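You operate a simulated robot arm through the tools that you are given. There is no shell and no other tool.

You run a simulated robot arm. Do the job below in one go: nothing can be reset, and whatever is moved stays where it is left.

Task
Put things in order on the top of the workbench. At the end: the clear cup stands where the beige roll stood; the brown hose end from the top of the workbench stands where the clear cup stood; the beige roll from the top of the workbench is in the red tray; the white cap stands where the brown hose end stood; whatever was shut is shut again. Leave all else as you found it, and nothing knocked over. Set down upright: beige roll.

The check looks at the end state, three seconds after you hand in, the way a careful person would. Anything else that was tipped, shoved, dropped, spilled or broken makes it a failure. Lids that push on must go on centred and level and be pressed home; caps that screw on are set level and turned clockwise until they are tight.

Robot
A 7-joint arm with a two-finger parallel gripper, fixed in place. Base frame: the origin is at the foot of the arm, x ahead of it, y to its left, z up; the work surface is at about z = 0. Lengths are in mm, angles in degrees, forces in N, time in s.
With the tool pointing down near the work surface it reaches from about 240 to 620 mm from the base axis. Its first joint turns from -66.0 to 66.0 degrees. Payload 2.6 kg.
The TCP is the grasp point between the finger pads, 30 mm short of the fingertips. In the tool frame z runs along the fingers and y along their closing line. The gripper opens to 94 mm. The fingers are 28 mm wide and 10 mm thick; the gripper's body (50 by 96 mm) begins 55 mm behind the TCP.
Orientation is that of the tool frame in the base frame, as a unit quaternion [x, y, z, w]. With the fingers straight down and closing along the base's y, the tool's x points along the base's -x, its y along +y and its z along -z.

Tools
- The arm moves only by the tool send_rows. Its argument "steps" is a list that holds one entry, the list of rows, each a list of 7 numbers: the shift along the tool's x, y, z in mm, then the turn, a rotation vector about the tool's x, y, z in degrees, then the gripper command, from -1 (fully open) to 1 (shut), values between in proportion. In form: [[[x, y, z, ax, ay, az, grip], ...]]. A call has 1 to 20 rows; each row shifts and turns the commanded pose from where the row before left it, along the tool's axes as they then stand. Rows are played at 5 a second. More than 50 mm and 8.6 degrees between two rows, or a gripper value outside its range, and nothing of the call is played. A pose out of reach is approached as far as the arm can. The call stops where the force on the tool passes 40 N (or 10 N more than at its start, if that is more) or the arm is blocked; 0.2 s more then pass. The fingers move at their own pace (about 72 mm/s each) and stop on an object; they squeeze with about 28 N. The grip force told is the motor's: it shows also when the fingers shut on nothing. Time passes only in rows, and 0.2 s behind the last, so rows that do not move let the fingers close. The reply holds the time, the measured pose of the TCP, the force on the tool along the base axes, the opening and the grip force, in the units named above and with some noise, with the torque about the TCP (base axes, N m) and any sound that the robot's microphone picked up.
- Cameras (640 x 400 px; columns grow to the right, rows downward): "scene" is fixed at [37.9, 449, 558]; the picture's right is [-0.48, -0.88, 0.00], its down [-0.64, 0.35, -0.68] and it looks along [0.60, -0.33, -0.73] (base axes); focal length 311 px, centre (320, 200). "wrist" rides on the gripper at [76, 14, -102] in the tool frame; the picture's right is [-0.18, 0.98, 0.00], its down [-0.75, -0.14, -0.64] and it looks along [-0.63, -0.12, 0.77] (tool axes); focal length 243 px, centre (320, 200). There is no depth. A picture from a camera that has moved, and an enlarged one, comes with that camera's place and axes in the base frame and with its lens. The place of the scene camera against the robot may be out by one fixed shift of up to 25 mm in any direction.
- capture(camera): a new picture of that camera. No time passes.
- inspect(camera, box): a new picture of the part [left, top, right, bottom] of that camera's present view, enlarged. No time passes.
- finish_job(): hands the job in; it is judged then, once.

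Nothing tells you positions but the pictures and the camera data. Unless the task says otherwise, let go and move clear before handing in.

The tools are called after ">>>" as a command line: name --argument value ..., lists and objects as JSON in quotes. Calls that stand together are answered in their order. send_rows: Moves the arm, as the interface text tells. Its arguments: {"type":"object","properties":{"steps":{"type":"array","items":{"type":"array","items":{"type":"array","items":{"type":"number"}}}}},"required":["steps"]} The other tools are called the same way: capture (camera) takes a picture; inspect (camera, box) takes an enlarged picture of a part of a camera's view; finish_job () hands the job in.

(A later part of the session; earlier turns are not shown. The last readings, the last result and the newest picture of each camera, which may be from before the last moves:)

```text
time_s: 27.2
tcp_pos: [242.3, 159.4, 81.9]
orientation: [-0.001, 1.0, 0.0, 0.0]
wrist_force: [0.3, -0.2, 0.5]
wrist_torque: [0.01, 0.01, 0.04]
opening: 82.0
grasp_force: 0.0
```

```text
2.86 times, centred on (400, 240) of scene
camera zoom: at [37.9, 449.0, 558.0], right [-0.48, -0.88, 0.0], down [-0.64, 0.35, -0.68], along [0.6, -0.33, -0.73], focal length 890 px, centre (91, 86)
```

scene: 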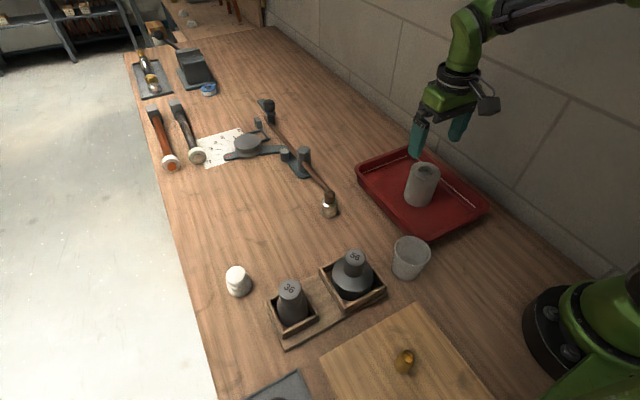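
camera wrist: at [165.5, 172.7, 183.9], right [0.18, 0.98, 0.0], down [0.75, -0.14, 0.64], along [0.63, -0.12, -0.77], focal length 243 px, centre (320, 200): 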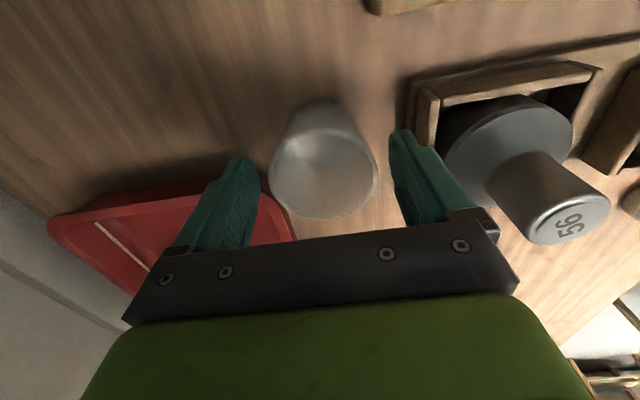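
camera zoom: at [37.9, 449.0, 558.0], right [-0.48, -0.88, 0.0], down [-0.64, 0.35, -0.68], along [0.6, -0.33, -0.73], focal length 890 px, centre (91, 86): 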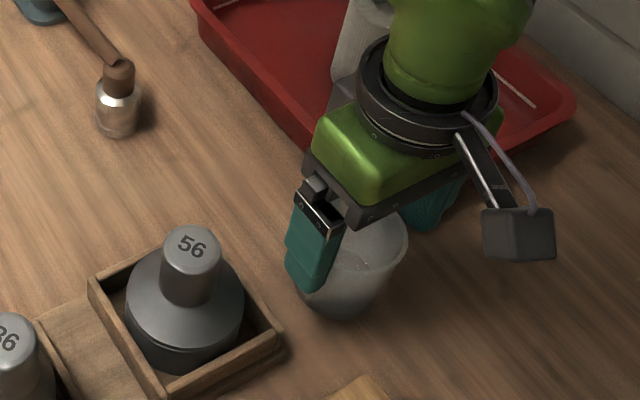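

>>> send_rows --steps '[[[-1.5, 0, 12, 0, 0, 0, -0.745], [0, 0, 12, 0, 0, 0, -0.745], [0, 0, 8, 0, 0, 0, -0.745], [0, 0, 0, 0, 0, 0, -0.745]]]'

>>> capture --camera "wrist"

>>> inspect --camera "scene" --box '[320, 170, 480, 310]'

```text
time_s: 28.2
tcp_pos: [245.2, 159.6, 49.9]
orientation: [0.0, 1.0, 0.001, 0.0]
wrist_force: [0.2, -0.8, 0.0]
wrist_torque: [0.0, 0.01, -0.01]
opening: 81.9
grasp_force: 0.0
```

```text
taken
camera wrist: at [167.4, 172.5, 152.8], right [0.18, 0.98, 0.0], down [0.75, -0.14, 0.64], along [0.63, -0.12, -0.77], focal length 243 px, centre (320, 200)
```

wrist: 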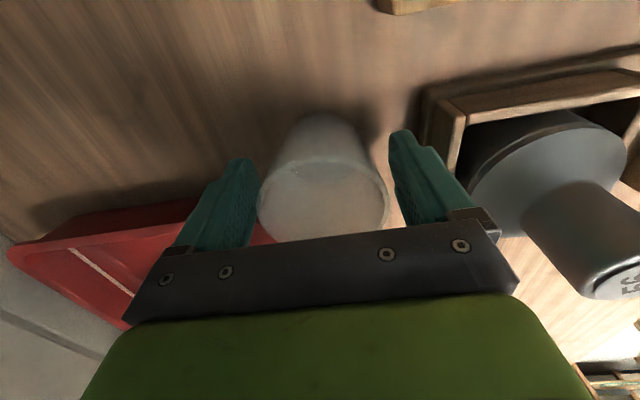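

```text
2.86 times, centred on (400, 240) of scene
camera zoom: at [37.9, 449.0, 558.0], right [-0.48, -0.88, 0.0], down [-0.64, 0.35, -0.68], along [0.6, -0.33, -0.73], focal length 890 px, centre (91, 86)
```

zoom: 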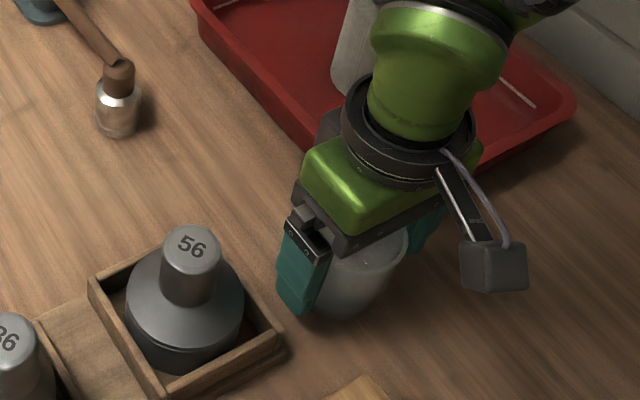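

The fingers straddle the cup with clearance. I'll close gradually.

>>> send_rows --steps '[[[0, 0, 0, 0, 0, 0, -0.5], [0, 0, 0, 0, 0, 0, -0.4], [0, 0, 0, 0, 0, 0, -0.3], [0, 0, 0, 0, 0, 0, 1], [0, 0, 0, 0, 0, 0, 1], [0, 0, 0, 0, 0, 0, 1]]]'

>>> capture --camera "wrist"

>>> inspect --camera "scene" --box '[320, 170, 480, 310]'

```text
time_s: 29.6
tcp_pos: [244.8, 159.1, 50.2]
orientation: [0.0, 1.0, 0.0, 0.0]
wrist_force: [-0.1, -0.2, -1.4]
wrist_torque: [0.01, -0.01, -0.01]
opening: 67.6
grasp_force: 27.9
```

```text
taken
camera wrist: at [167.5, 172.5, 153.0], right [0.18, 0.98, 0.0], down [0.75, -0.14, 0.64], along [0.63, -0.12, -0.77], focal length 243 px, centre (320, 200)
```

wrist: 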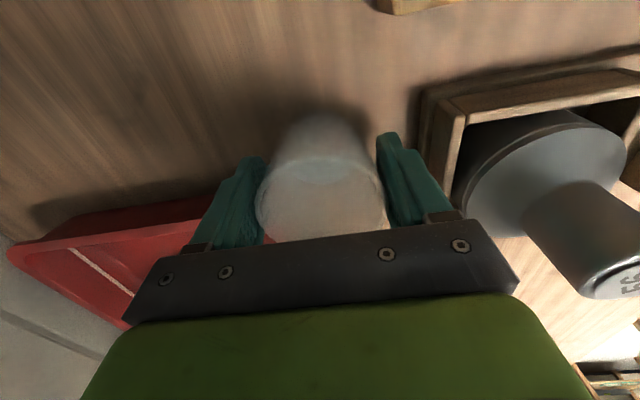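

```text
2.86 times, centred on (400, 240) of scene
camera zoom: at [37.9, 449.0, 558.0], right [-0.48, -0.88, 0.0], down [-0.64, 0.35, -0.68], along [0.6, -0.33, -0.73], focal length 890 px, centre (91, 86)
```

zoom: 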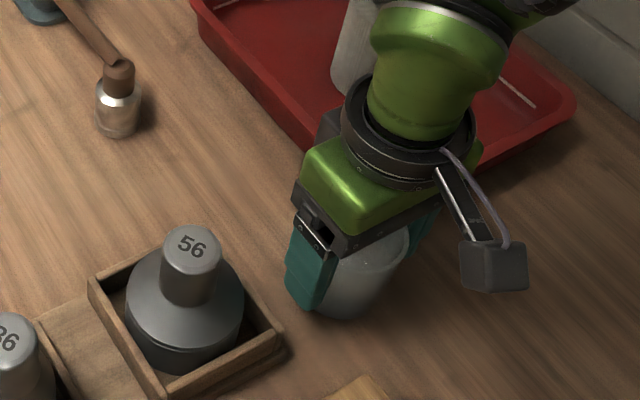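

The cup is held at 67.6 mm opening. I'll lift it slowly and check that it hangs level.

>>> send_rows --steps '[[[0, 0, -4, 0, 0, 0, 1], [0, 0, -8, 0, 0, 0, 1], [0, 0, -15, 0, 0, 0, 1], [0, 0, -20, 0, 0, 0, 1], [0, 0, -20, 0, 0, 0, 1], [0, 0, -20, 0, 0, 0, 1], [0, 0, -20, 0, 0, 0, 1], [0, 0, -20, 0, 0, 0, 1], [0, 0, -13, 0, 0, 0, 1], [0, 0, 0, 0, 0, 0, 1]]]'

>>> capture --camera "wrist"

>>> capture --camera "scene"

```text
time_s: 31.8
tcp_pos: [242.3, 159.2, 191.7]
orientation: [0.0, 1.0, 0.0, 0.0]
wrist_force: [0.4, 0.1, 0.2]
wrist_torque: [0.03, -0.01, 0.02]
opening: 67.6
grasp_force: 28.2
```

```text
taken
camera wrist: at [164.5, 173.4, 293.7], right [0.18, 0.98, 0.0], down [0.75, -0.14, 0.64], along [0.63, -0.12, -0.77], focal length 243 px, centre (320, 200)
```

wrist: 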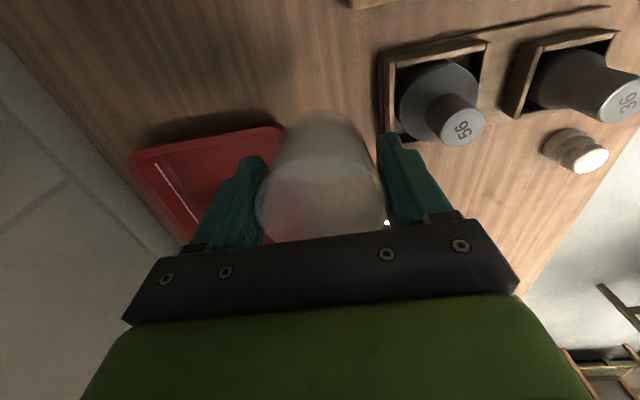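

```text
taken
```

scene: 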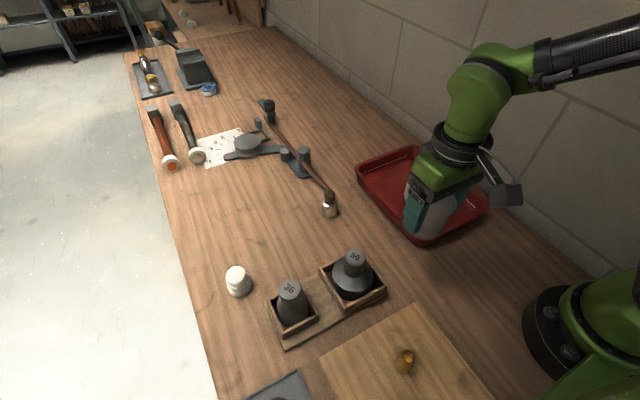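

The cup is up and hanging level. I'll carry it to above the roll's former spot at (410, 339).

>>> send_rows --steps '[[[-8, 9, 0, 0, 0, 0, 1], [-15, 16, 0, 0, 0, 0, 1], [-17, 19, 0, 0, 0, 0, 1], [-17, 19, 0, 0, 0, 0, 1], [-17, 19, 0, 0, 0, 0, 1], [-17, 19, 0, 0, 0, 0, 1], [-17, 19, 0, 0, 0, 0, 1], [-17, 19, 0, 0, 0, 0, 1], [-17, 19, 0, 0, 0, 0, 1], [-15, 14, 0, 0, 0, 0, 1], [-8, 8, 0, 0, 0, 0, 1], [0, 0, 0, 0, 0, 0, 1], [0, 0, 0, 0, 0, 0, 1]]]'

>>> capture --camera "wrist"

>>> capture --camera "scene"

```text
time_s: 34.6
tcp_pos: [408.9, 339.4, 189.9]
orientation: [0.0, 1.0, 0.001, 0.001]
wrist_force: [0.2, -0.8, -0.4]
wrist_torque: [0.0, -0.01, 0.01]
opening: 67.7
grasp_force: 28.1
```

```text
taken
camera wrist: at [330.8, 352.4, 291.4], right [0.18, 0.98, 0.0], down [0.75, -0.14, 0.64], along [0.63, -0.12, -0.77], focal length 243 px, centre (320, 200)
```

wrist: 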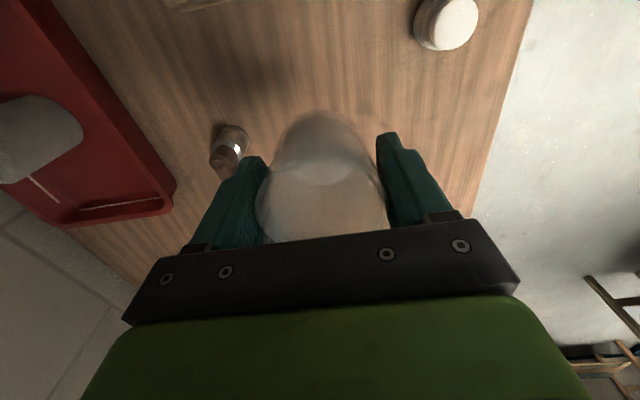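

```text
taken
```

scene: 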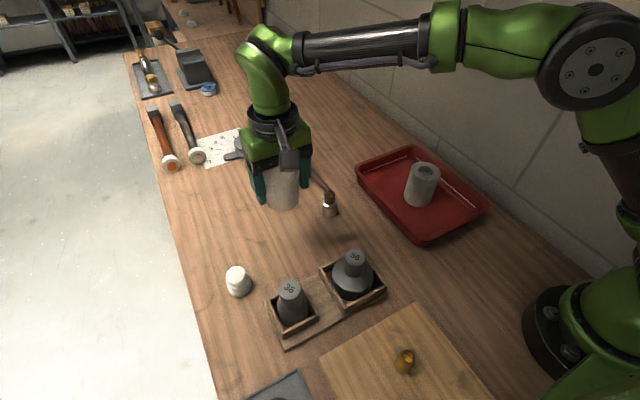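

The cup is over the target. I'll lower to just above the surface.

>>> send_rows --steps '[[[0, 0, 10, 0, 0, 0, 1], [0, 0, 20, 0, 0, 0, 1], [0, 0, 20, 0, 0, 0, 1], [0, 0, 20, 0, 0, 0, 1], [0, 0, 20, 0, 0, 0, 1], [0, 0, 20, 0, 0, 0, 1], [0, 0, 15, 0, 0, 0, 1], [0, 0, 8, 0, 0, 0, 1], [0, 0, 3, 0, 0, 0, 1], [0, 0, 0, 0, 0, 0, 1], [0, 0, 0, 0, 0, 0, 1]]]'

>>> inspect --camera "scene" --box '[220, 150, 380, 280]'

```text
time_s: 37.0
tcp_pos: [408.6, 341.0, 52.4]
orientation: [0.0, 1.0, 0.0, 0.0]
wrist_force: [-0.2, 0.1, -0.7]
wrist_torque: [0.02, -0.01, 0.04]
opening: 67.3
grasp_force: 27.8
```

```text
3.08 times, centred on (300, 215) of scene
camera zoom: at [37.9, 449.0, 558.0], right [-0.48, -0.88, 0.0], down [-0.64, 0.35, -0.68], along [0.6, -0.33, -0.73], focal length 958 px, centre (382, 154)
```

zoom: 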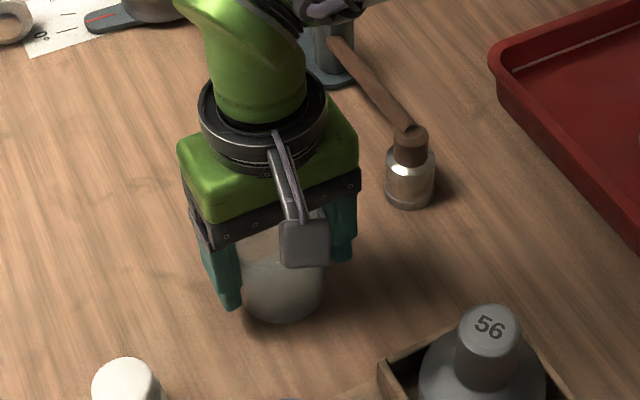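

>>> send_rows --steps '[[[0, 0, 1.2, 0, 0, 0, 1], [0, 0, 0, 0, 0, 0, 1], [0, 0, 0, 0, 0, 0, 1]]]'

```text
time_s: 37.8
tcp_pos: [408.5, 340.2, 53.0]
orientation: [0.001, 1.0, 0.0, 0.0]
wrist_force: [0.5, 0.5, -1.1]
wrist_torque: [0.0, 0.01, -0.02]
opening: 67.5
grasp_force: 27.6
```

>>> send_rows --steps '[[[0, 0, 1, 0, 0, 0, 1], [0, 0, 0, 0, 0, 0, 1], [0, 0, 0, 0, 0, 0, 1]]]'

```text
time_s: 38.6
tcp_pos: [409.2, 340.5, 51.5]
orientation: [-0.001, 1.0, 0.0, 0.0]
wrist_force: [-0.8, 0.3, -0.7]
wrist_torque: [0.02, -0.02, 0.0]
opening: 67.6
grasp_force: 28.2
```

>>> send_rows --steps '[[[0, 0, 1, 0, 0, 0, 1], [0, 0, 0, 0, 0, 0, 1], [0, 0, 0, 0, 0, 0, 1]]]'

```text
time_s: 39.4
tcp_pos: [408.7, 339.7, 49.7]
orientation: [0.001, 1.0, 0.0, 0.0]
wrist_force: [-1.3, -0.7, 2.6]
wrist_torque: [0.0, 0.04, 0.0]
opening: 67.3
grasp_force: 28.2
```

The cup has touched down lightly (2.6 N). I'll release it.

>>> send_rows --steps '[[[0, 0, 0, 0, 0, 0, -0.5], [0, 0, 0, 0, 0, 0, -0.65], [0, 0, 0, 0, 0, 0, -0.85], [0, 0, 0, 0, 0, 0, -0.85], [0, 0, 0, 0, 0, 0, -0.85]]]'

>>> capture --camera "wrist"

>>> inspect --camera "scene" --box '[220, 150, 380, 280]'

```text
time_s: 40.6
tcp_pos: [408.2, 340.0, 50.1]
orientation: [-0.001, 1.0, 0.0, 0.0]
wrist_force: [0.6, 0.4, 0.0]
wrist_torque: [0.0, 0.04, 0.03]
opening: 87.1
grasp_force: 0.0
```

```text
taken
camera wrist: at [331.7, 353.2, 152.4], right [0.18, 0.98, 0.0], down [0.75, -0.14, 0.64], along [0.63, -0.12, -0.77], focal length 243 px, centre (320, 200)
```

wrist: 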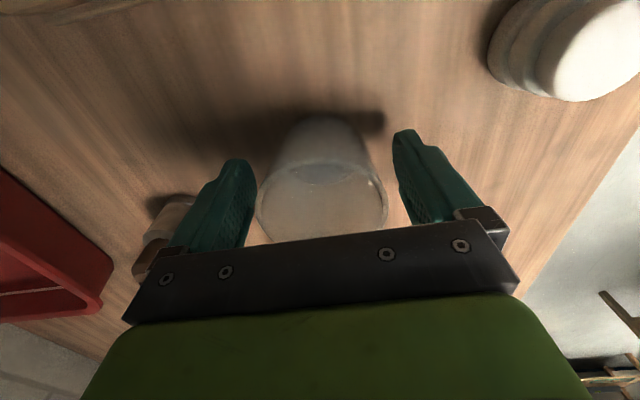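

```text
3.08 times, centred on (300, 215) of scene
camera zoom: at [37.9, 449.0, 558.0], right [-0.48, -0.88, 0.0], down [-0.64, 0.35, -0.68], along [0.6, -0.33, -0.73], focal length 958 px, centre (382, 154)
```

zoom: 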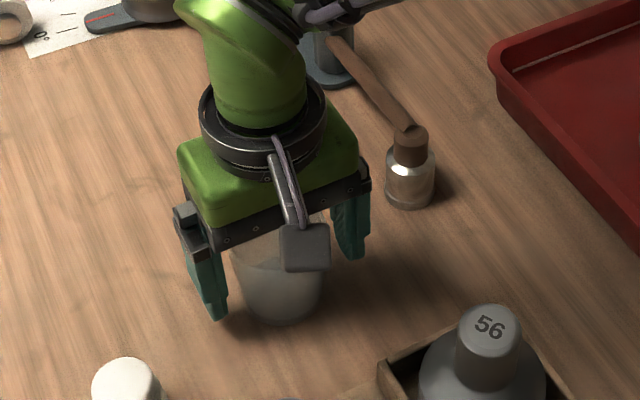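

The cup stands where the roll was. I'll rise and move over to the hose end for a close look before grasping.

>>> send_rows --steps '[[[0, 0, -10, 0, 0, 0, -0.85], [0, 0, -20, 0, 0, 0, -0.85], [0, 0, -30, 0, 0, 0, -0.85], [0, 0, -30, 0, 0, 0, -0.85], [0, 0, -40, 0, 0, 0, -0.85], [-12, -40, 0, 0, 0, 0, -0.85], [-12, -40, 0, 0, 0, 0, -0.85], [-12, -40, 0, 0, 0, 0, -0.85], [0, 0, 0, 0, 0, 0, -0.85]]]'

>>> capture --camera "wrist"

>>> capture --camera "scene"

>>> inspect --camera "wrist" --box '[260, 80, 390, 200]'

```text
time_s: 42.6
tcp_pos: [443.1, 219.4, 180.9]
orientation: [0.0, 1.0, 0.0, 0.0]
wrist_force: [-0.7, 0.2, 0.3]
wrist_torque: [0.0, 0.0, -0.03]
opening: 86.9
grasp_force: 0.1
```

```text
taken
camera wrist: at [365.7, 232.5, 283.4], right [0.18, 0.98, 0.0], down [0.75, -0.14, 0.64], along [0.63, -0.12, -0.77], focal length 243 px, centre (320, 200)
```

wrist: 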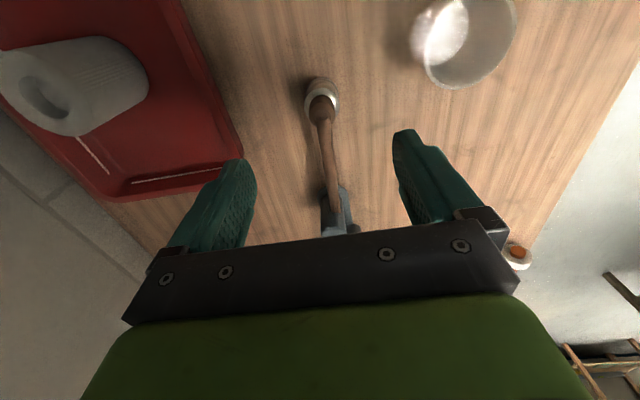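

```text
taken
```

scene: 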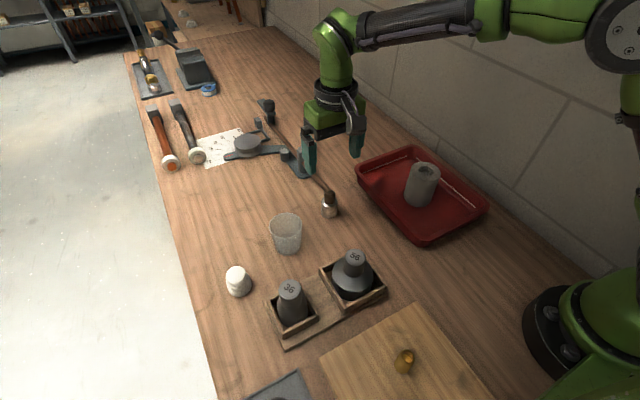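

```text
3.33 times, centred on (325, 140) of wrist
camera zoom: at [365.7, 232.5, 283.4], right [0.18, 0.98, 0.0], down [0.75, -0.14, 0.64], along [0.63, -0.12, -0.77], focal length 809 px, centre (303, 400)
```

zoom: 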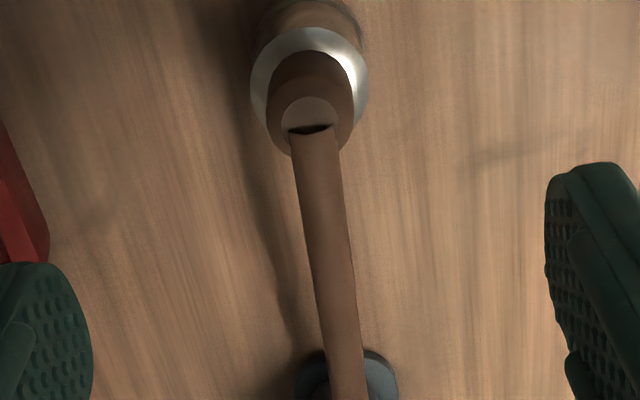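

The pipe appears to slope, with its near end at about z = 64 in the hose end's top and only z = 49 near the post. I need to understand that before touching it, so I'll zoom in on the bender.

>>> inspect --camera "scene" --box '[220, 85, 300, 165]'

>>> inspect --camera "scene" --box '[260, 120, 345, 220]'

>>> send_rows --steps '[[[-20, 0, -20, 0, 0, 0, -0.85], [-20, 0, -20, 0, 0, 0, -0.85], [-17, 0, -30, 0, 0, 0, -0.85], [0, 0, 0, 0, 0, 0, -0.85]]]'

>>> capture --camera "wrist"

>>> inspect --camera "wrist" --box '[250, 40, 410, 240]'

```text
5.00 times, centred on (260, 125) of scene
camera zoom: at [37.9, 449.0, 558.0], right [-0.48, -0.88, 0.0], down [-0.64, 0.35, -0.68], along [0.6, -0.33, -0.73], focal length 1557 px, centre (620, 575)
```

zoom: 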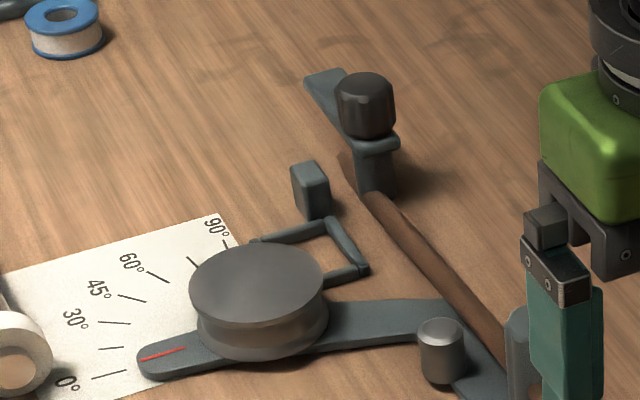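

```text
4.00 times, centred on (302, 170) of scene
camera zoom: at [37.9, 449.0, 558.0], right [-0.48, -0.88, 0.0], down [-0.64, 0.35, -0.68], along [0.6, -0.33, -0.73], focal length 1246 px, centre (390, 320)
```

zoom: 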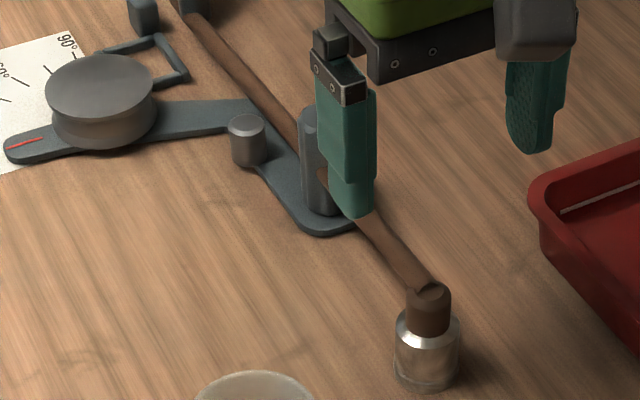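

```text
time_s: 43.6
tcp_pos: [500.3, 220.7, 249.3]
orientation: [0.0, 1.0, 0.001, -0.001]
wrist_force: [-0.1, 0.2, 0.9]
wrist_torque: [-0.03, -0.01, 0.01]
opening: 86.9
grasp_force: 0.1
```

```text
taken
camera wrist: at [423.8, 234.3, 351.6], right [0.18, 0.98, 0.0], down [0.75, -0.14, 0.64], along [0.63, -0.12, -0.77], focal length 243 px, centre (320, 200)
```

wrist: 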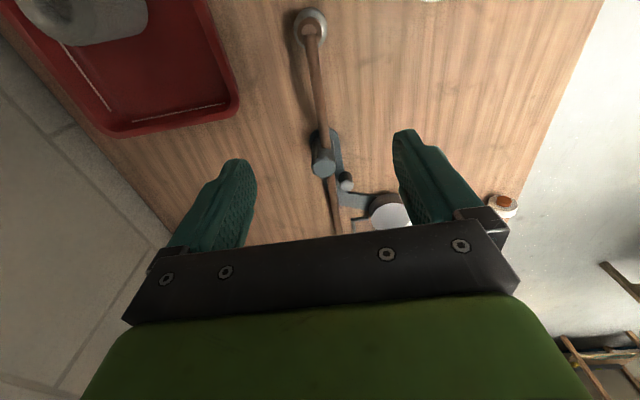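

```text
2.00 times, centred on (330, 140) of wrist
camera zoom: at [423.8, 234.3, 351.6], right [0.18, 0.98, 0.0], down [0.75, -0.14, 0.64], along [0.63, -0.12, -0.77], focal length 485 px, centre (300, 320)
```

zoom: 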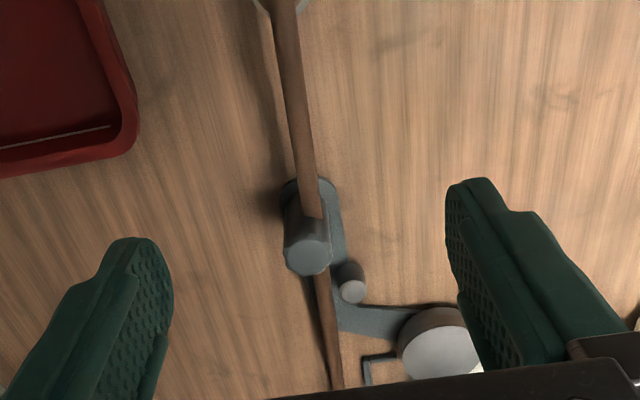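

The brown tube passes straight through the bender post and just overlaps the hose end's top, so I'll free the hose end by pulling it away along −x. First I'll come down over it with the fingers straddling the tube.

>>> send_rows --steps '[[[18, 0, 0, 0, 0, 0, -0.5], [18, -1, 0, 0, 0, 0, -0.5], [18, -0.7, 10, 0, 0, 0, -0.5], [0, 0, 30, 0, 0, 0, -0.5], [0, 0, 30, 0, 0, 0, -0.5], [0, 0, 30, 0, 0, 0, -0.5], [0, 0, 30, 0, 0, 0, -0.5], [0, 0, 0, 0, 0, 0, -0.5]]]'

>>> capture --camera "wrist"

>>> inspect --camera "wrist" --box '[240, 80, 420, 240]'

>>> inspect --camera "scene" --box '[260, 110, 400, 230]'

```text
time_s: 45.4
tcp_pos: [450.2, 216.5, 118.2]
orientation: [0.0, 1.0, 0.0, 0.0]
wrist_force: [-1.1, 0.5, -0.1]
wrist_torque: [0.02, 0.01, -0.02]
opening: 70.4
grasp_force: 0.0
```

```text
taken
camera wrist: at [372.9, 229.6, 221.1], right [0.18, 0.98, 0.0], down [0.75, -0.14, 0.64], along [0.63, -0.12, -0.77], focal length 243 px, centre (320, 200)
```

wrist: 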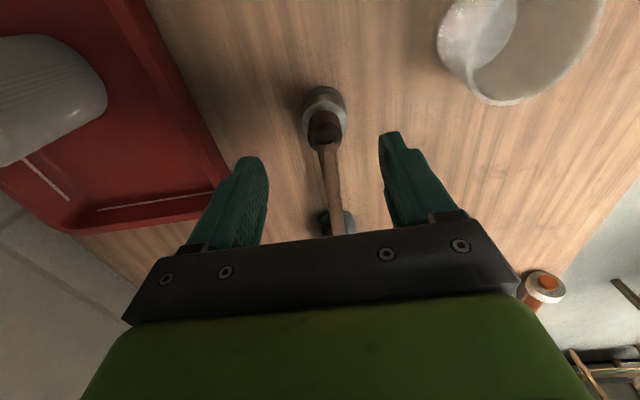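

```text
2.50 times, centred on (330, 160) of wrist
camera zoom: at [372.9, 229.6, 221.1], right [0.18, 0.98, 0.0], down [0.75, -0.14, 0.64], along [0.63, -0.12, -0.77], focal length 606 px, centre (295, 300)
```

zoom: 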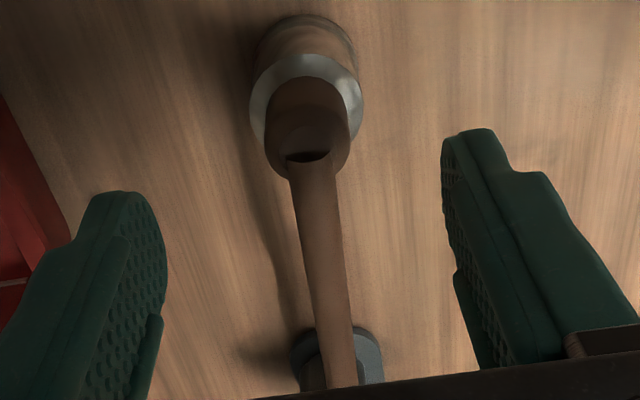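

```text
3.33 times, centred on (330, 170) of scene
camera zoom: at [37.9, 449.0, 558.0], right [-0.48, -0.88, 0.0], down [-0.64, 0.35, -0.68], along [0.6, -0.33, -0.73], focal length 1038 px, centre (287, 300)
```

zoom: 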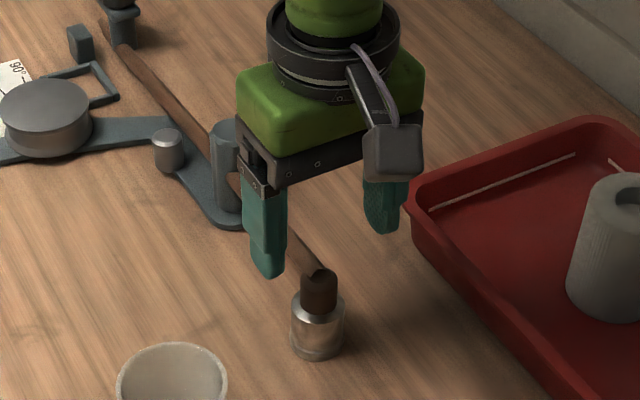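

>>> send_rows --steps '[[[0, 0, 0, 0, 0, 0, -0.5], [0, 0, 0, 0, 0, 0, -0.5]]]'

>>> send_rows --steps '[[[0, 0, 0, 0, 0, 0, -0.5], [0, 0, 0, 0, 0, 0, -0.5]]]'

```text
time_s: 46.0
tcp_pos: [451.3, 216.4, 117.6]
orientation: [0.0, 1.0, 0.001, 0.0]
wrist_force: [-0.6, -0.4, -0.2]
wrist_torque: [0.04, -0.01, -0.02]
opening: 70.5
grasp_force: 0.0
```

```text
time_s: 46.6
tcp_pos: [450.5, 217.5, 118.6]
orientation: [0.0, 1.0, 0.0, 0.0]
wrist_force: [-0.7, 0.5, 1.5]
wrist_torque: [-0.02, 0.01, 0.02]
opening: 70.5
grasp_force: 0.0
```

The actual TCP is (450.6, 216.8). I'll correct to (446.5, 219) and descend in two stages.

>>> send_rows --steps '[[[4.2, 2.2, 0, 0, 0, 0, -0.5], [0, 0, 15, 0, 0, 0, -0.5], [0, 0, 15, 0, 0, 0, -0.5], [0, 0, 15, 0, 0, 0, -0.5], [0, 0, 0, 0, 0, 0, -0.5], [0, 0, 0, 0, 0, 0, -0.5]]]'

>>> capture --camera "wrist"

>>> inspect --camera "scene" --box '[260, 110, 400, 230]'

```text
time_s: 48.0
tcp_pos: [444.5, 219.5, 74.3]
orientation: [-0.001, 1.0, 0.001, 0.0]
wrist_force: [0.3, 0.0, -0.1]
wrist_torque: [0.02, -0.01, 0.02]
opening: 70.6
grasp_force: 0.0
```

```text
taken
camera wrist: at [366.7, 232.6, 177.6], right [0.18, 0.98, 0.0], down [0.75, -0.14, 0.64], along [0.63, -0.12, -0.77], focal length 243 px, centre (320, 200)
```

wrist: 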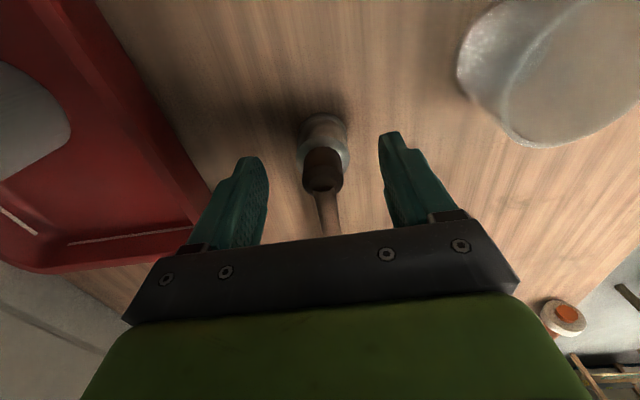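

```text
3.33 times, centred on (330, 170) of scene
camera zoom: at [37.9, 449.0, 558.0], right [-0.48, -0.88, 0.0], down [-0.64, 0.35, -0.68], along [0.6, -0.33, -0.73], focal length 1038 px, centre (287, 300)
```

zoom: 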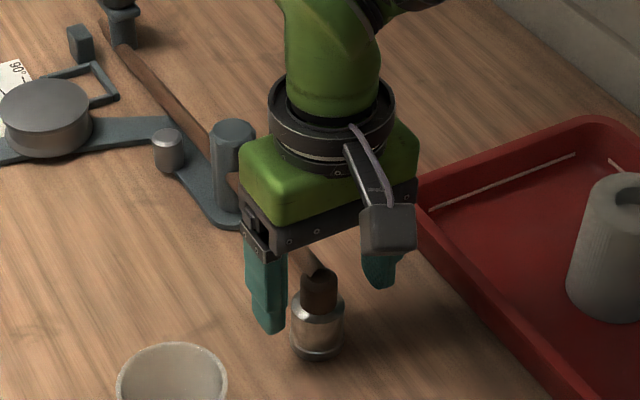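

>>> send_rows --steps '[[[-2.5, 0, 0, 0, 0, 0, -0.5], [0, 0, 10, 0, 0, 0, -0.5], [0, 0, 10, 0, 0, 0, -0.5], [0, 0, 10, 0, 0, 0, -0.5], [0, 0, 8, 0, 0, 0, -0.5], [0, 0, 0, 0, 0, 0, -0.5], [0, 0, 0, 0, 0, 0, -0.5]]]'

>>> capture --camera "wrist"

>>> inspect --camera "scene" --box '[260, 110, 400, 230]'

```text
time_s: 49.6
tcp_pos: [447.5, 218.6, 36.7]
orientation: [0.001, 1.0, 0.0, 0.0]
wrist_force: [-0.3, -0.2, 0.6]
wrist_torque: [0.01, 0.02, 0.0]
opening: 70.8
grasp_force: 0.0
```

```text
taken
camera wrist: at [368.9, 232.1, 139.2], right [0.18, 0.98, 0.0], down [0.75, -0.14, 0.64], along [0.63, -0.12, -0.77], focal length 243 px, centre (320, 200)
```

wrist: 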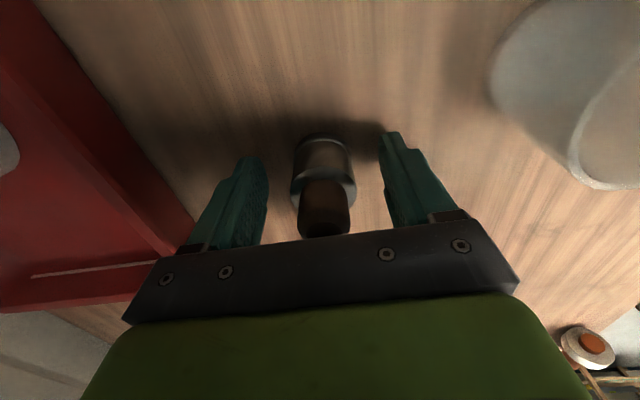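

```text
3.33 times, centred on (330, 170) of scene
camera zoom: at [37.9, 449.0, 558.0], right [-0.48, -0.88, 0.0], down [-0.64, 0.35, -0.68], along [0.6, -0.33, -0.73], focal length 1038 px, centre (287, 300)
```

zoom: 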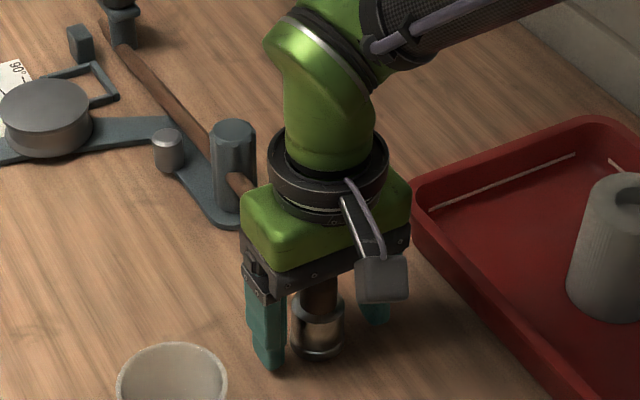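

The fingers straddle the ferrule with the tube running between them. I'll go down 2 mm and close.

>>> send_rows --steps '[[[0, 0, 2, 0, 0, 0, -0.5], [0, 0, 0, 0, 0, 0, -0.2], [0, 0, 0, 0, 0, 0, 0.0], [0, 0, 0, 0, 0, 0, 0.1], [0, 0, 0, 0, 0, 0, 0.2], [0, 0, 0, 0, 0, 0, 1], [0, 0, 0, 0, 0, 0, 1], [0, 0, 0, 0, 0, 0, 1]]]'

>>> capture --camera "wrist"

>>> inspect --camera "scene" --box '[220, 100, 400, 230]'

```text
time_s: 51.4
tcp_pos: [446.0, 218.4, 35.5]
orientation: [0.0, 1.0, 0.0, 0.0]
wrist_force: [-0.7, 0.2, 2.8]
wrist_torque: [-0.02, -0.06, -0.01]
opening: 36.0
grasp_force: 28.1
```

```text
taken
camera wrist: at [369.0, 231.8, 137.8], right [0.18, 0.98, 0.0], down [0.75, -0.14, 0.64], along [0.63, -0.12, -0.77], focal length 243 px, centre (320, 200)
```

wrist: 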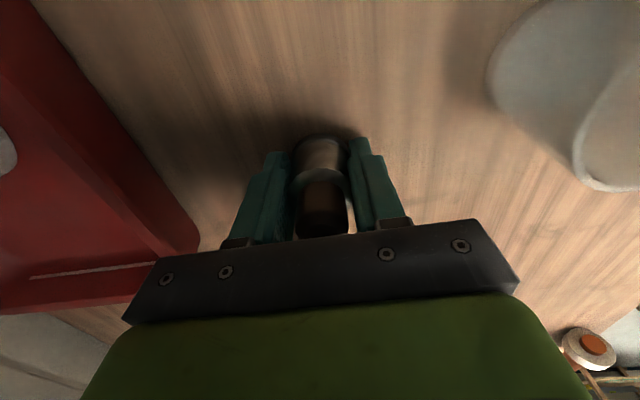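

```text
3.08 times, centred on (310, 165) of scene
camera zoom: at [37.9, 449.0, 558.0], right [-0.48, -0.88, 0.0], down [-0.64, 0.35, -0.68], along [0.6, -0.33, -0.73], focal length 958 px, centre (351, 308)
```

zoom: 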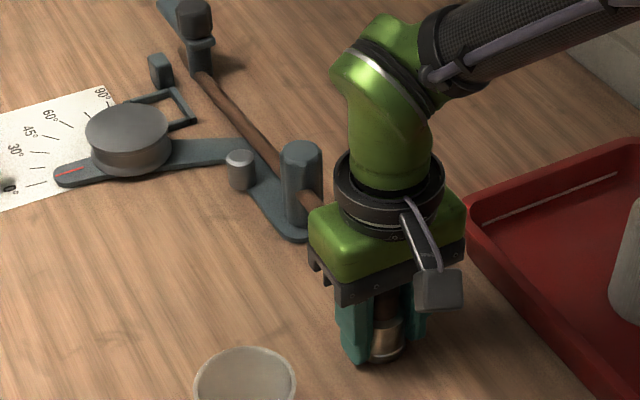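

The ferrule is gripped at 36 mm. I'll pull it slowly along −x, 4 mm first, and read the forces.

>>> send_rows --steps '[[[1, 0, -0.3, 0, 0, 0, 1], [1, 0, -0.2, 0, 0, 0, 1], [1, 0, 0, 0, 0, 0, 1], [1, 0, 0, 0, 0, 0, 1], [0, 0, 0, 0, 0, 0, 1]]]'

>>> inspect --camera "scene" --box '[220, 100, 400, 230]'

>>> capture --camera "wrist"

```text
time_s: 52.6
tcp_pos: [442.1, 218.5, 34.2]
orientation: [0.0, 1.0, 0.001, 0.0]
wrist_force: [0.5, 0.3, 2.2]
wrist_torque: [-0.01, -0.02, 0.03]
opening: 36.0
grasp_force: 27.4
```

```text
3.08 times, centred on (310, 165) of scene
camera zoom: at [37.9, 449.0, 558.0], right [-0.48, -0.88, 0.0], down [-0.64, 0.35, -0.68], along [0.6, -0.33, -0.73], focal length 958 px, centre (351, 308)
```

zoom: 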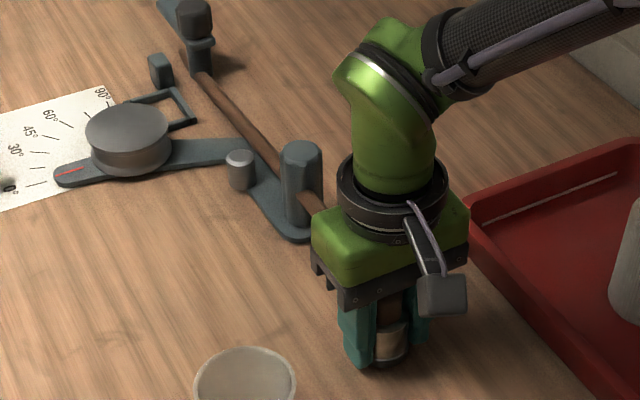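

```text
taken
camera wrist: at [364.8, 231.9, 137.8], right [0.18, 0.98, 0.0], down [0.75, -0.14, 0.64], along [0.63, -0.12, -0.77], focal length 243 px, centre (320, 200)
```

wrist: 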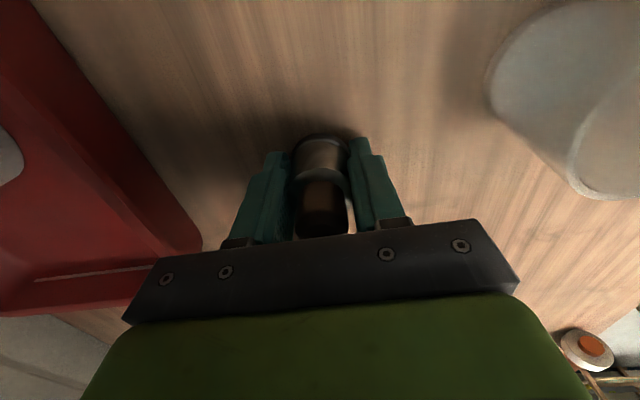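

No resistance so far. I'll continue pulling along −x.

>>> send_rows --steps '[[[2, 0, -0.3, 0, 0, 0, 1], [3, 0, -0.2, 0, 0, 0, 1], [3, 0, 0, 0, 0, 0, 1], [3, 0, 0, 0, 0, 0, 1], [3, 0, 0, 0, 0, 0, 1], [3, 0, 0, 0, 0, 0, 1], [0, 0, 0, 0, 0, 0, 1]]]'

>>> inspect --camera "scene" --box '[220, 100, 400, 230]'

>>> inspect --camera "wrist" --box '[240, 110, 420, 250]'

```text
time_s: 54.2
tcp_pos: [425.8, 219.6, 36.1]
orientation: [0.0, 1.0, 0.0, 0.001]
wrist_force: [0.0, 0.3, 0.8]
wrist_torque: [-0.01, 0.03, 0.01]
opening: 35.9
grasp_force: 27.4
```

```text
3.08 times, centred on (310, 165) of scene
camera zoom: at [37.9, 449.0, 558.0], right [-0.48, -0.88, 0.0], down [-0.64, 0.35, -0.68], along [0.6, -0.33, -0.73], focal length 958 px, centre (351, 308)
```

zoom: 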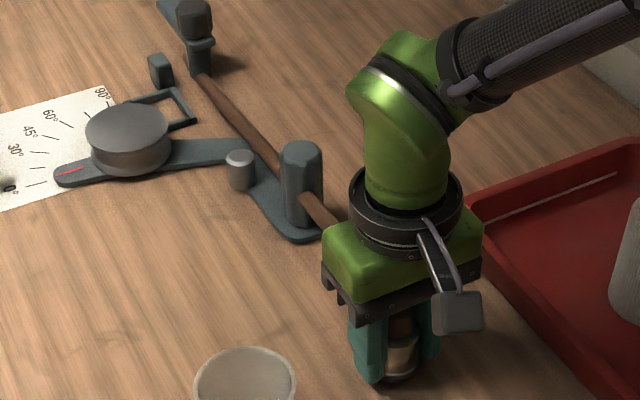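

```text
2.86 times, centred on (330, 180) of wrist
camera zoom: at [348.5, 232.3, 138.6], right [0.18, 0.98, 0.0], down [0.75, -0.14, 0.64], along [0.63, -0.12, -0.77], focal length 693 px, centre (291, 257)
```

zoom: 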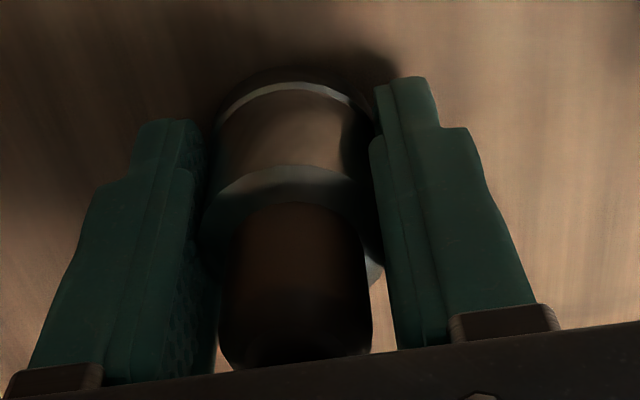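

>>> send_rows --steps '[[[5, 0, -0.5, 0, 0, 0, 1], [10, 0, -1, 0, 0, 0, 1], [10, 0, -1, 0, 0, 0, 1], [10, 0, -1, 0, 0, 0, 1], [10, 0, -1, 0, 0, 0, 1], [5, 0, 0, 0, 0, 0, 1], [0, 0, 0, 0, 0, 0, 1]]]'

>>> inspect --camera "scene" --box '[220, 100, 400, 250]'

>>> capture --camera "wrist"

```text
time_s: 55.8
tcp_pos: [374.2, 219.8, 40.4]
orientation: [0.0, 1.0, 0.0, 0.0]
wrist_force: [-1.0, 0.1, -0.4]
wrist_torque: [-0.01, 0.03, -0.01]
opening: 35.8
grasp_force: 27.9
```

```text
2.67 times, centred on (310, 175) of scene
camera zoom: at [37.9, 449.0, 558.0], right [-0.48, -0.88, 0.0], down [-0.64, 0.35, -0.68], along [0.6, -0.33, -0.73], focal length 830 px, centre (347, 267)
```

zoom: 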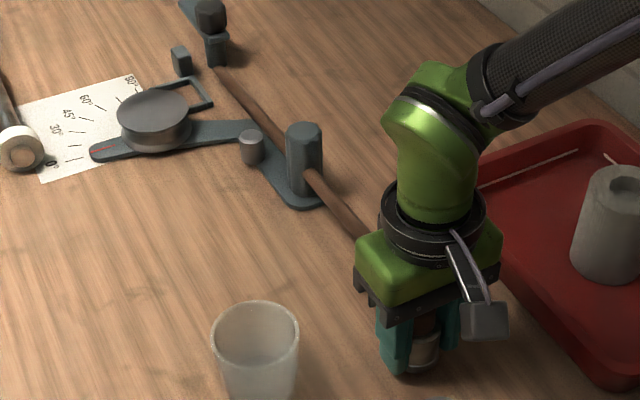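

```text
taken
camera wrist: at [297.2, 233.0, 143.4], right [0.18, 0.98, 0.0], down [0.75, -0.14, 0.64], along [0.63, -0.12, -0.77], focal length 243 px, centre (320, 200)
```

wrist: 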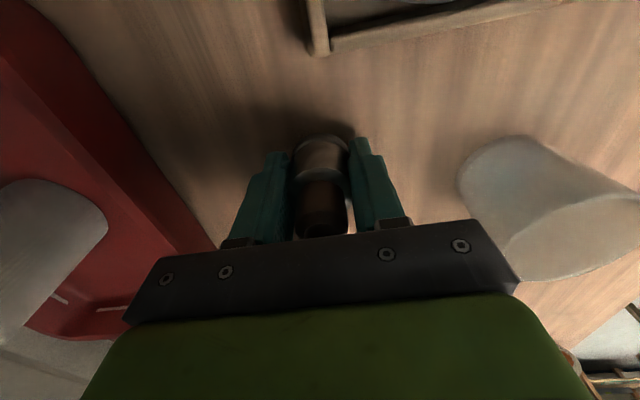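

The hose end moved freely and the tube stayed put as far as I can see. I'll now lift it clear and look at both.

>>> send_rows --steps '[[[5, 0, -5, 0, 0, 0, 1], [5, 0, -15, 0, 0, 0, 1], [5, 0, -20, 0, 0, 0, 1], [5, 0, -20, 0, 0, 0, 1], [0, 0, -20, 0, 0, 0, 1], [0, 0, -20, 0, 0, 0, 1], [0, 0, -20, 0, 0, 0, 1], [0, 0, -10, 0, 0, 0, 1], [0, 0, 0, 0, 0, 0, 1]]]'

>>> capture --camera "scene"

>>> inspect --camera "scene" --box '[260, 110, 400, 260]'

>>> capture --camera "wrist"

```text
time_s: 57.8
tcp_pos: [355.5, 218.9, 170.7]
orientation: [-0.001, 1.0, -0.001, 0.0]
wrist_force: [-0.5, -0.3, -1.2]
wrist_torque: [-0.04, -0.01, 0.01]
opening: 35.7
grasp_force: 27.8
```

```text
taken
```

scene: 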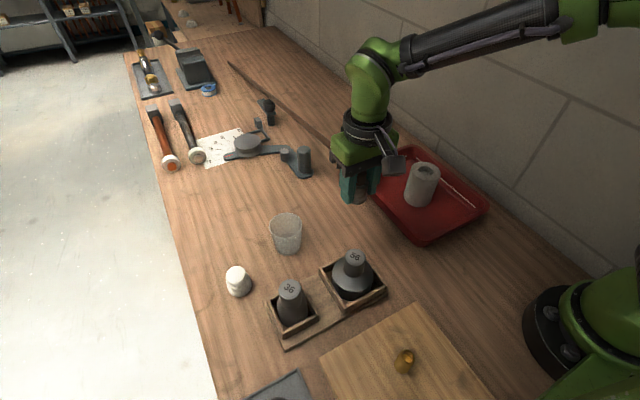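

```text
2.67 times, centred on (330, 185) of scene
camera zoom: at [37.9, 449.0, 558.0], right [-0.48, -0.88, 0.0], down [-0.64, 0.35, -0.68], along [0.6, -0.33, -0.73], focal length 830 px, centre (293, 240)
```

zoom: 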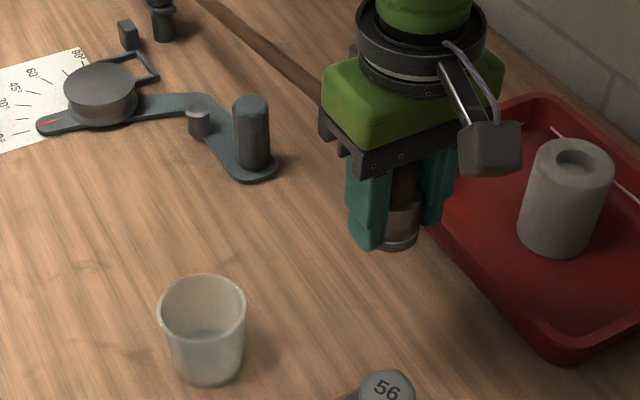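

```text
taken
camera wrist: at [277.4, 232.1, 273.9], right [0.18, 0.98, 0.0], down [0.75, -0.14, 0.64], along [0.63, -0.12, -0.77], focal length 243 px, centre (320, 200)
```

wrist: 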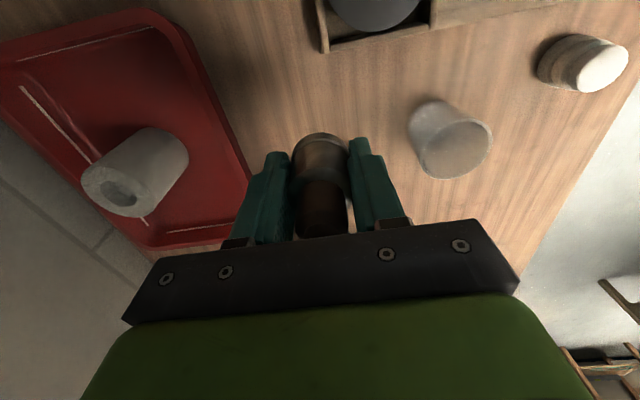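

The "tube" moved with the part: it is the brown hose itself, attached to the hose end. I need to see how the hose runs now, so I'll zoom in.

>>> inspect --camera "scene" --box '[200, 40, 380, 170]'

>>> inspect --camera "scene" --box '[205, 45, 265, 95]'

>>> inspect --camera "scene" --box '[310, 110, 420, 220]'

>>> inspect --camera "scene" --box '[120, 0, 300, 110]'

```text
3.08 times, centred on (290, 105) of scene
camera zoom: at [37.9, 449.0, 558.0], right [-0.48, -0.88, 0.0], down [-0.64, 0.35, -0.68], along [0.6, -0.33, -0.73], focal length 958 px, centre (412, 492)
```

zoom: 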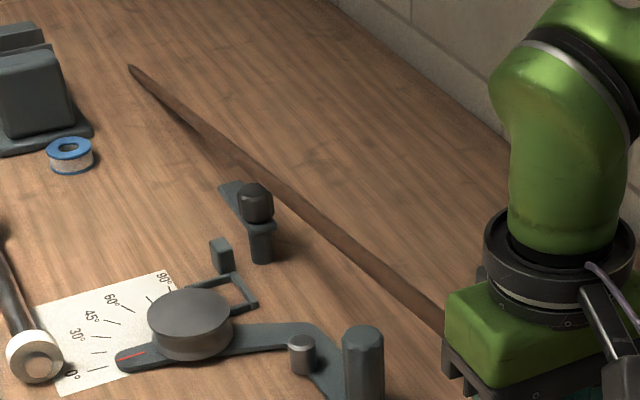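

```text
8.00 times, centred on (235, 70) of scene
camera zoom: at [37.9, 449.0, 558.0], right [-0.48, -0.88, 0.0], down [-0.64, 0.35, -0.68], along [0.6, -0.33, -0.73], focal length 2491 px, centre (1000, 1240)
```

zoom: 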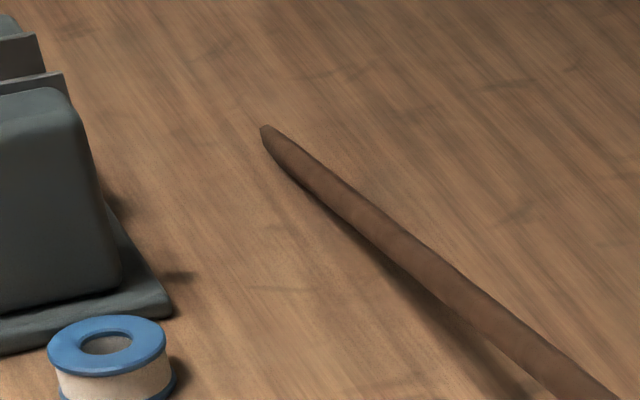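

```text
3.64 times, centred on (365, 165) of scene
camera zoom: at [37.9, 449.0, 558.0], right [-0.48, -0.88, 0.0], down [-0.64, 0.35, -0.68], along [0.6, -0.33, -0.73], focal length 1132 px, centre (156, 327)
```

zoom: 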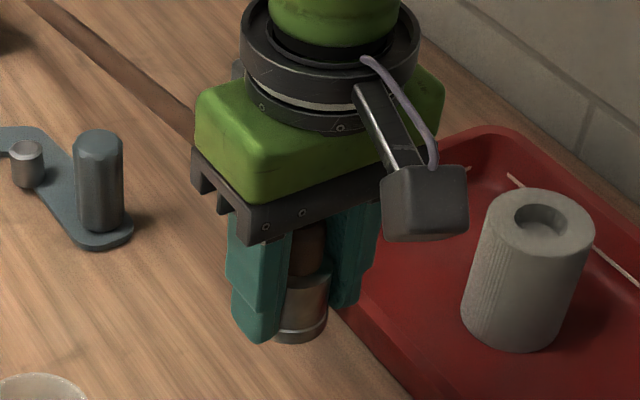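

```text
3.56 times, centred on (210, 55) of scene
camera zoom: at [37.9, 449.0, 558.0], right [-0.48, -0.88, 0.0], down [-0.64, 0.35, -0.68], along [0.6, -0.33, -0.73], focal length 1107 px, centre (711, 716)
```

zoom: 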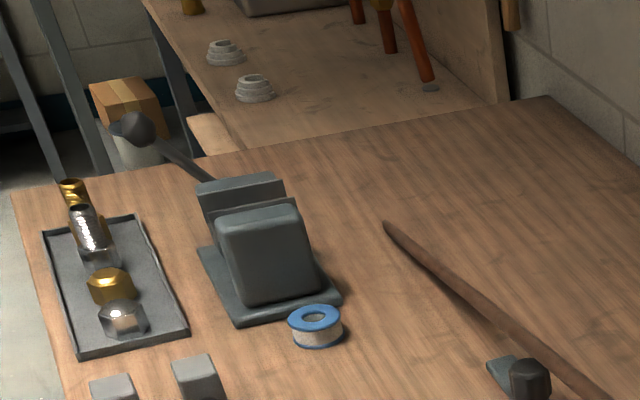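

The hose is a straight run from the hose end to a far anchor that passes through fixtures without contact and gives no pull, so carrying on is safe. I'll move the hose end above the cup's former spot at (245.5, 159).

>>> send_rows --steps '[[[8, -4, 0, 0, 0, 0, 1], [15, -8, 0, 0, 0, 0, 1], [17, -9, 0, 0, 0, 0, 1], [17, -9, 0, 0, 0, 0, 1], [17, -9, 0, 0, 0, 0, 1], [17, -9, 0, 0, 0, 0, 1], [14, -8, 0, 0, 0, 0, 1], [7, -3.7, 0, 0, 0, 0, 1], [0, 0, 0, 0, 0, 0, 1], [0, 0, 0, 0, 0, 0, 1]]]'

>>> capture --camera "scene"

>>> capture --camera "wrist"

```text
time_s: 60.0
tcp_pos: [243.2, 159.3, 171.8]
orientation: [0.0, 1.0, 0.0, 0.0]
wrist_force: [-0.3, 0.0, -0.4]
wrist_torque: [0.04, 0.06, -0.02]
opening: 35.5
grasp_force: 28.3
```

```text
taken
```

scene: 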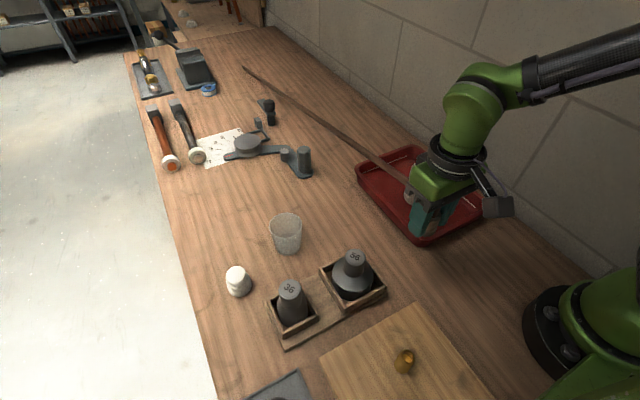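

```text
taken
camera wrist: at [165.0, 172.6, 274.2], right [0.18, 0.98, 0.0], down [0.75, -0.14, 0.64], along [0.63, -0.12, -0.77], focal length 243 px, centre (320, 200)
```

wrist: 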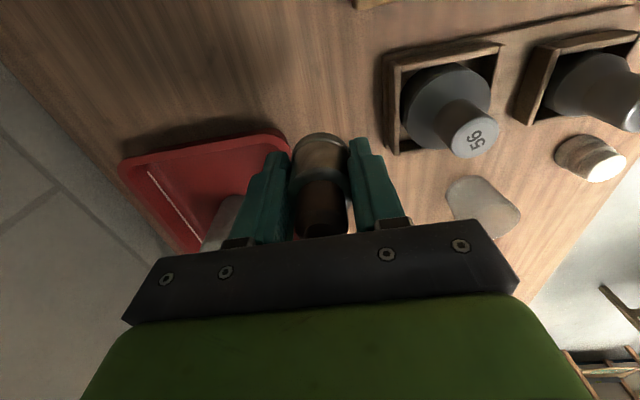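

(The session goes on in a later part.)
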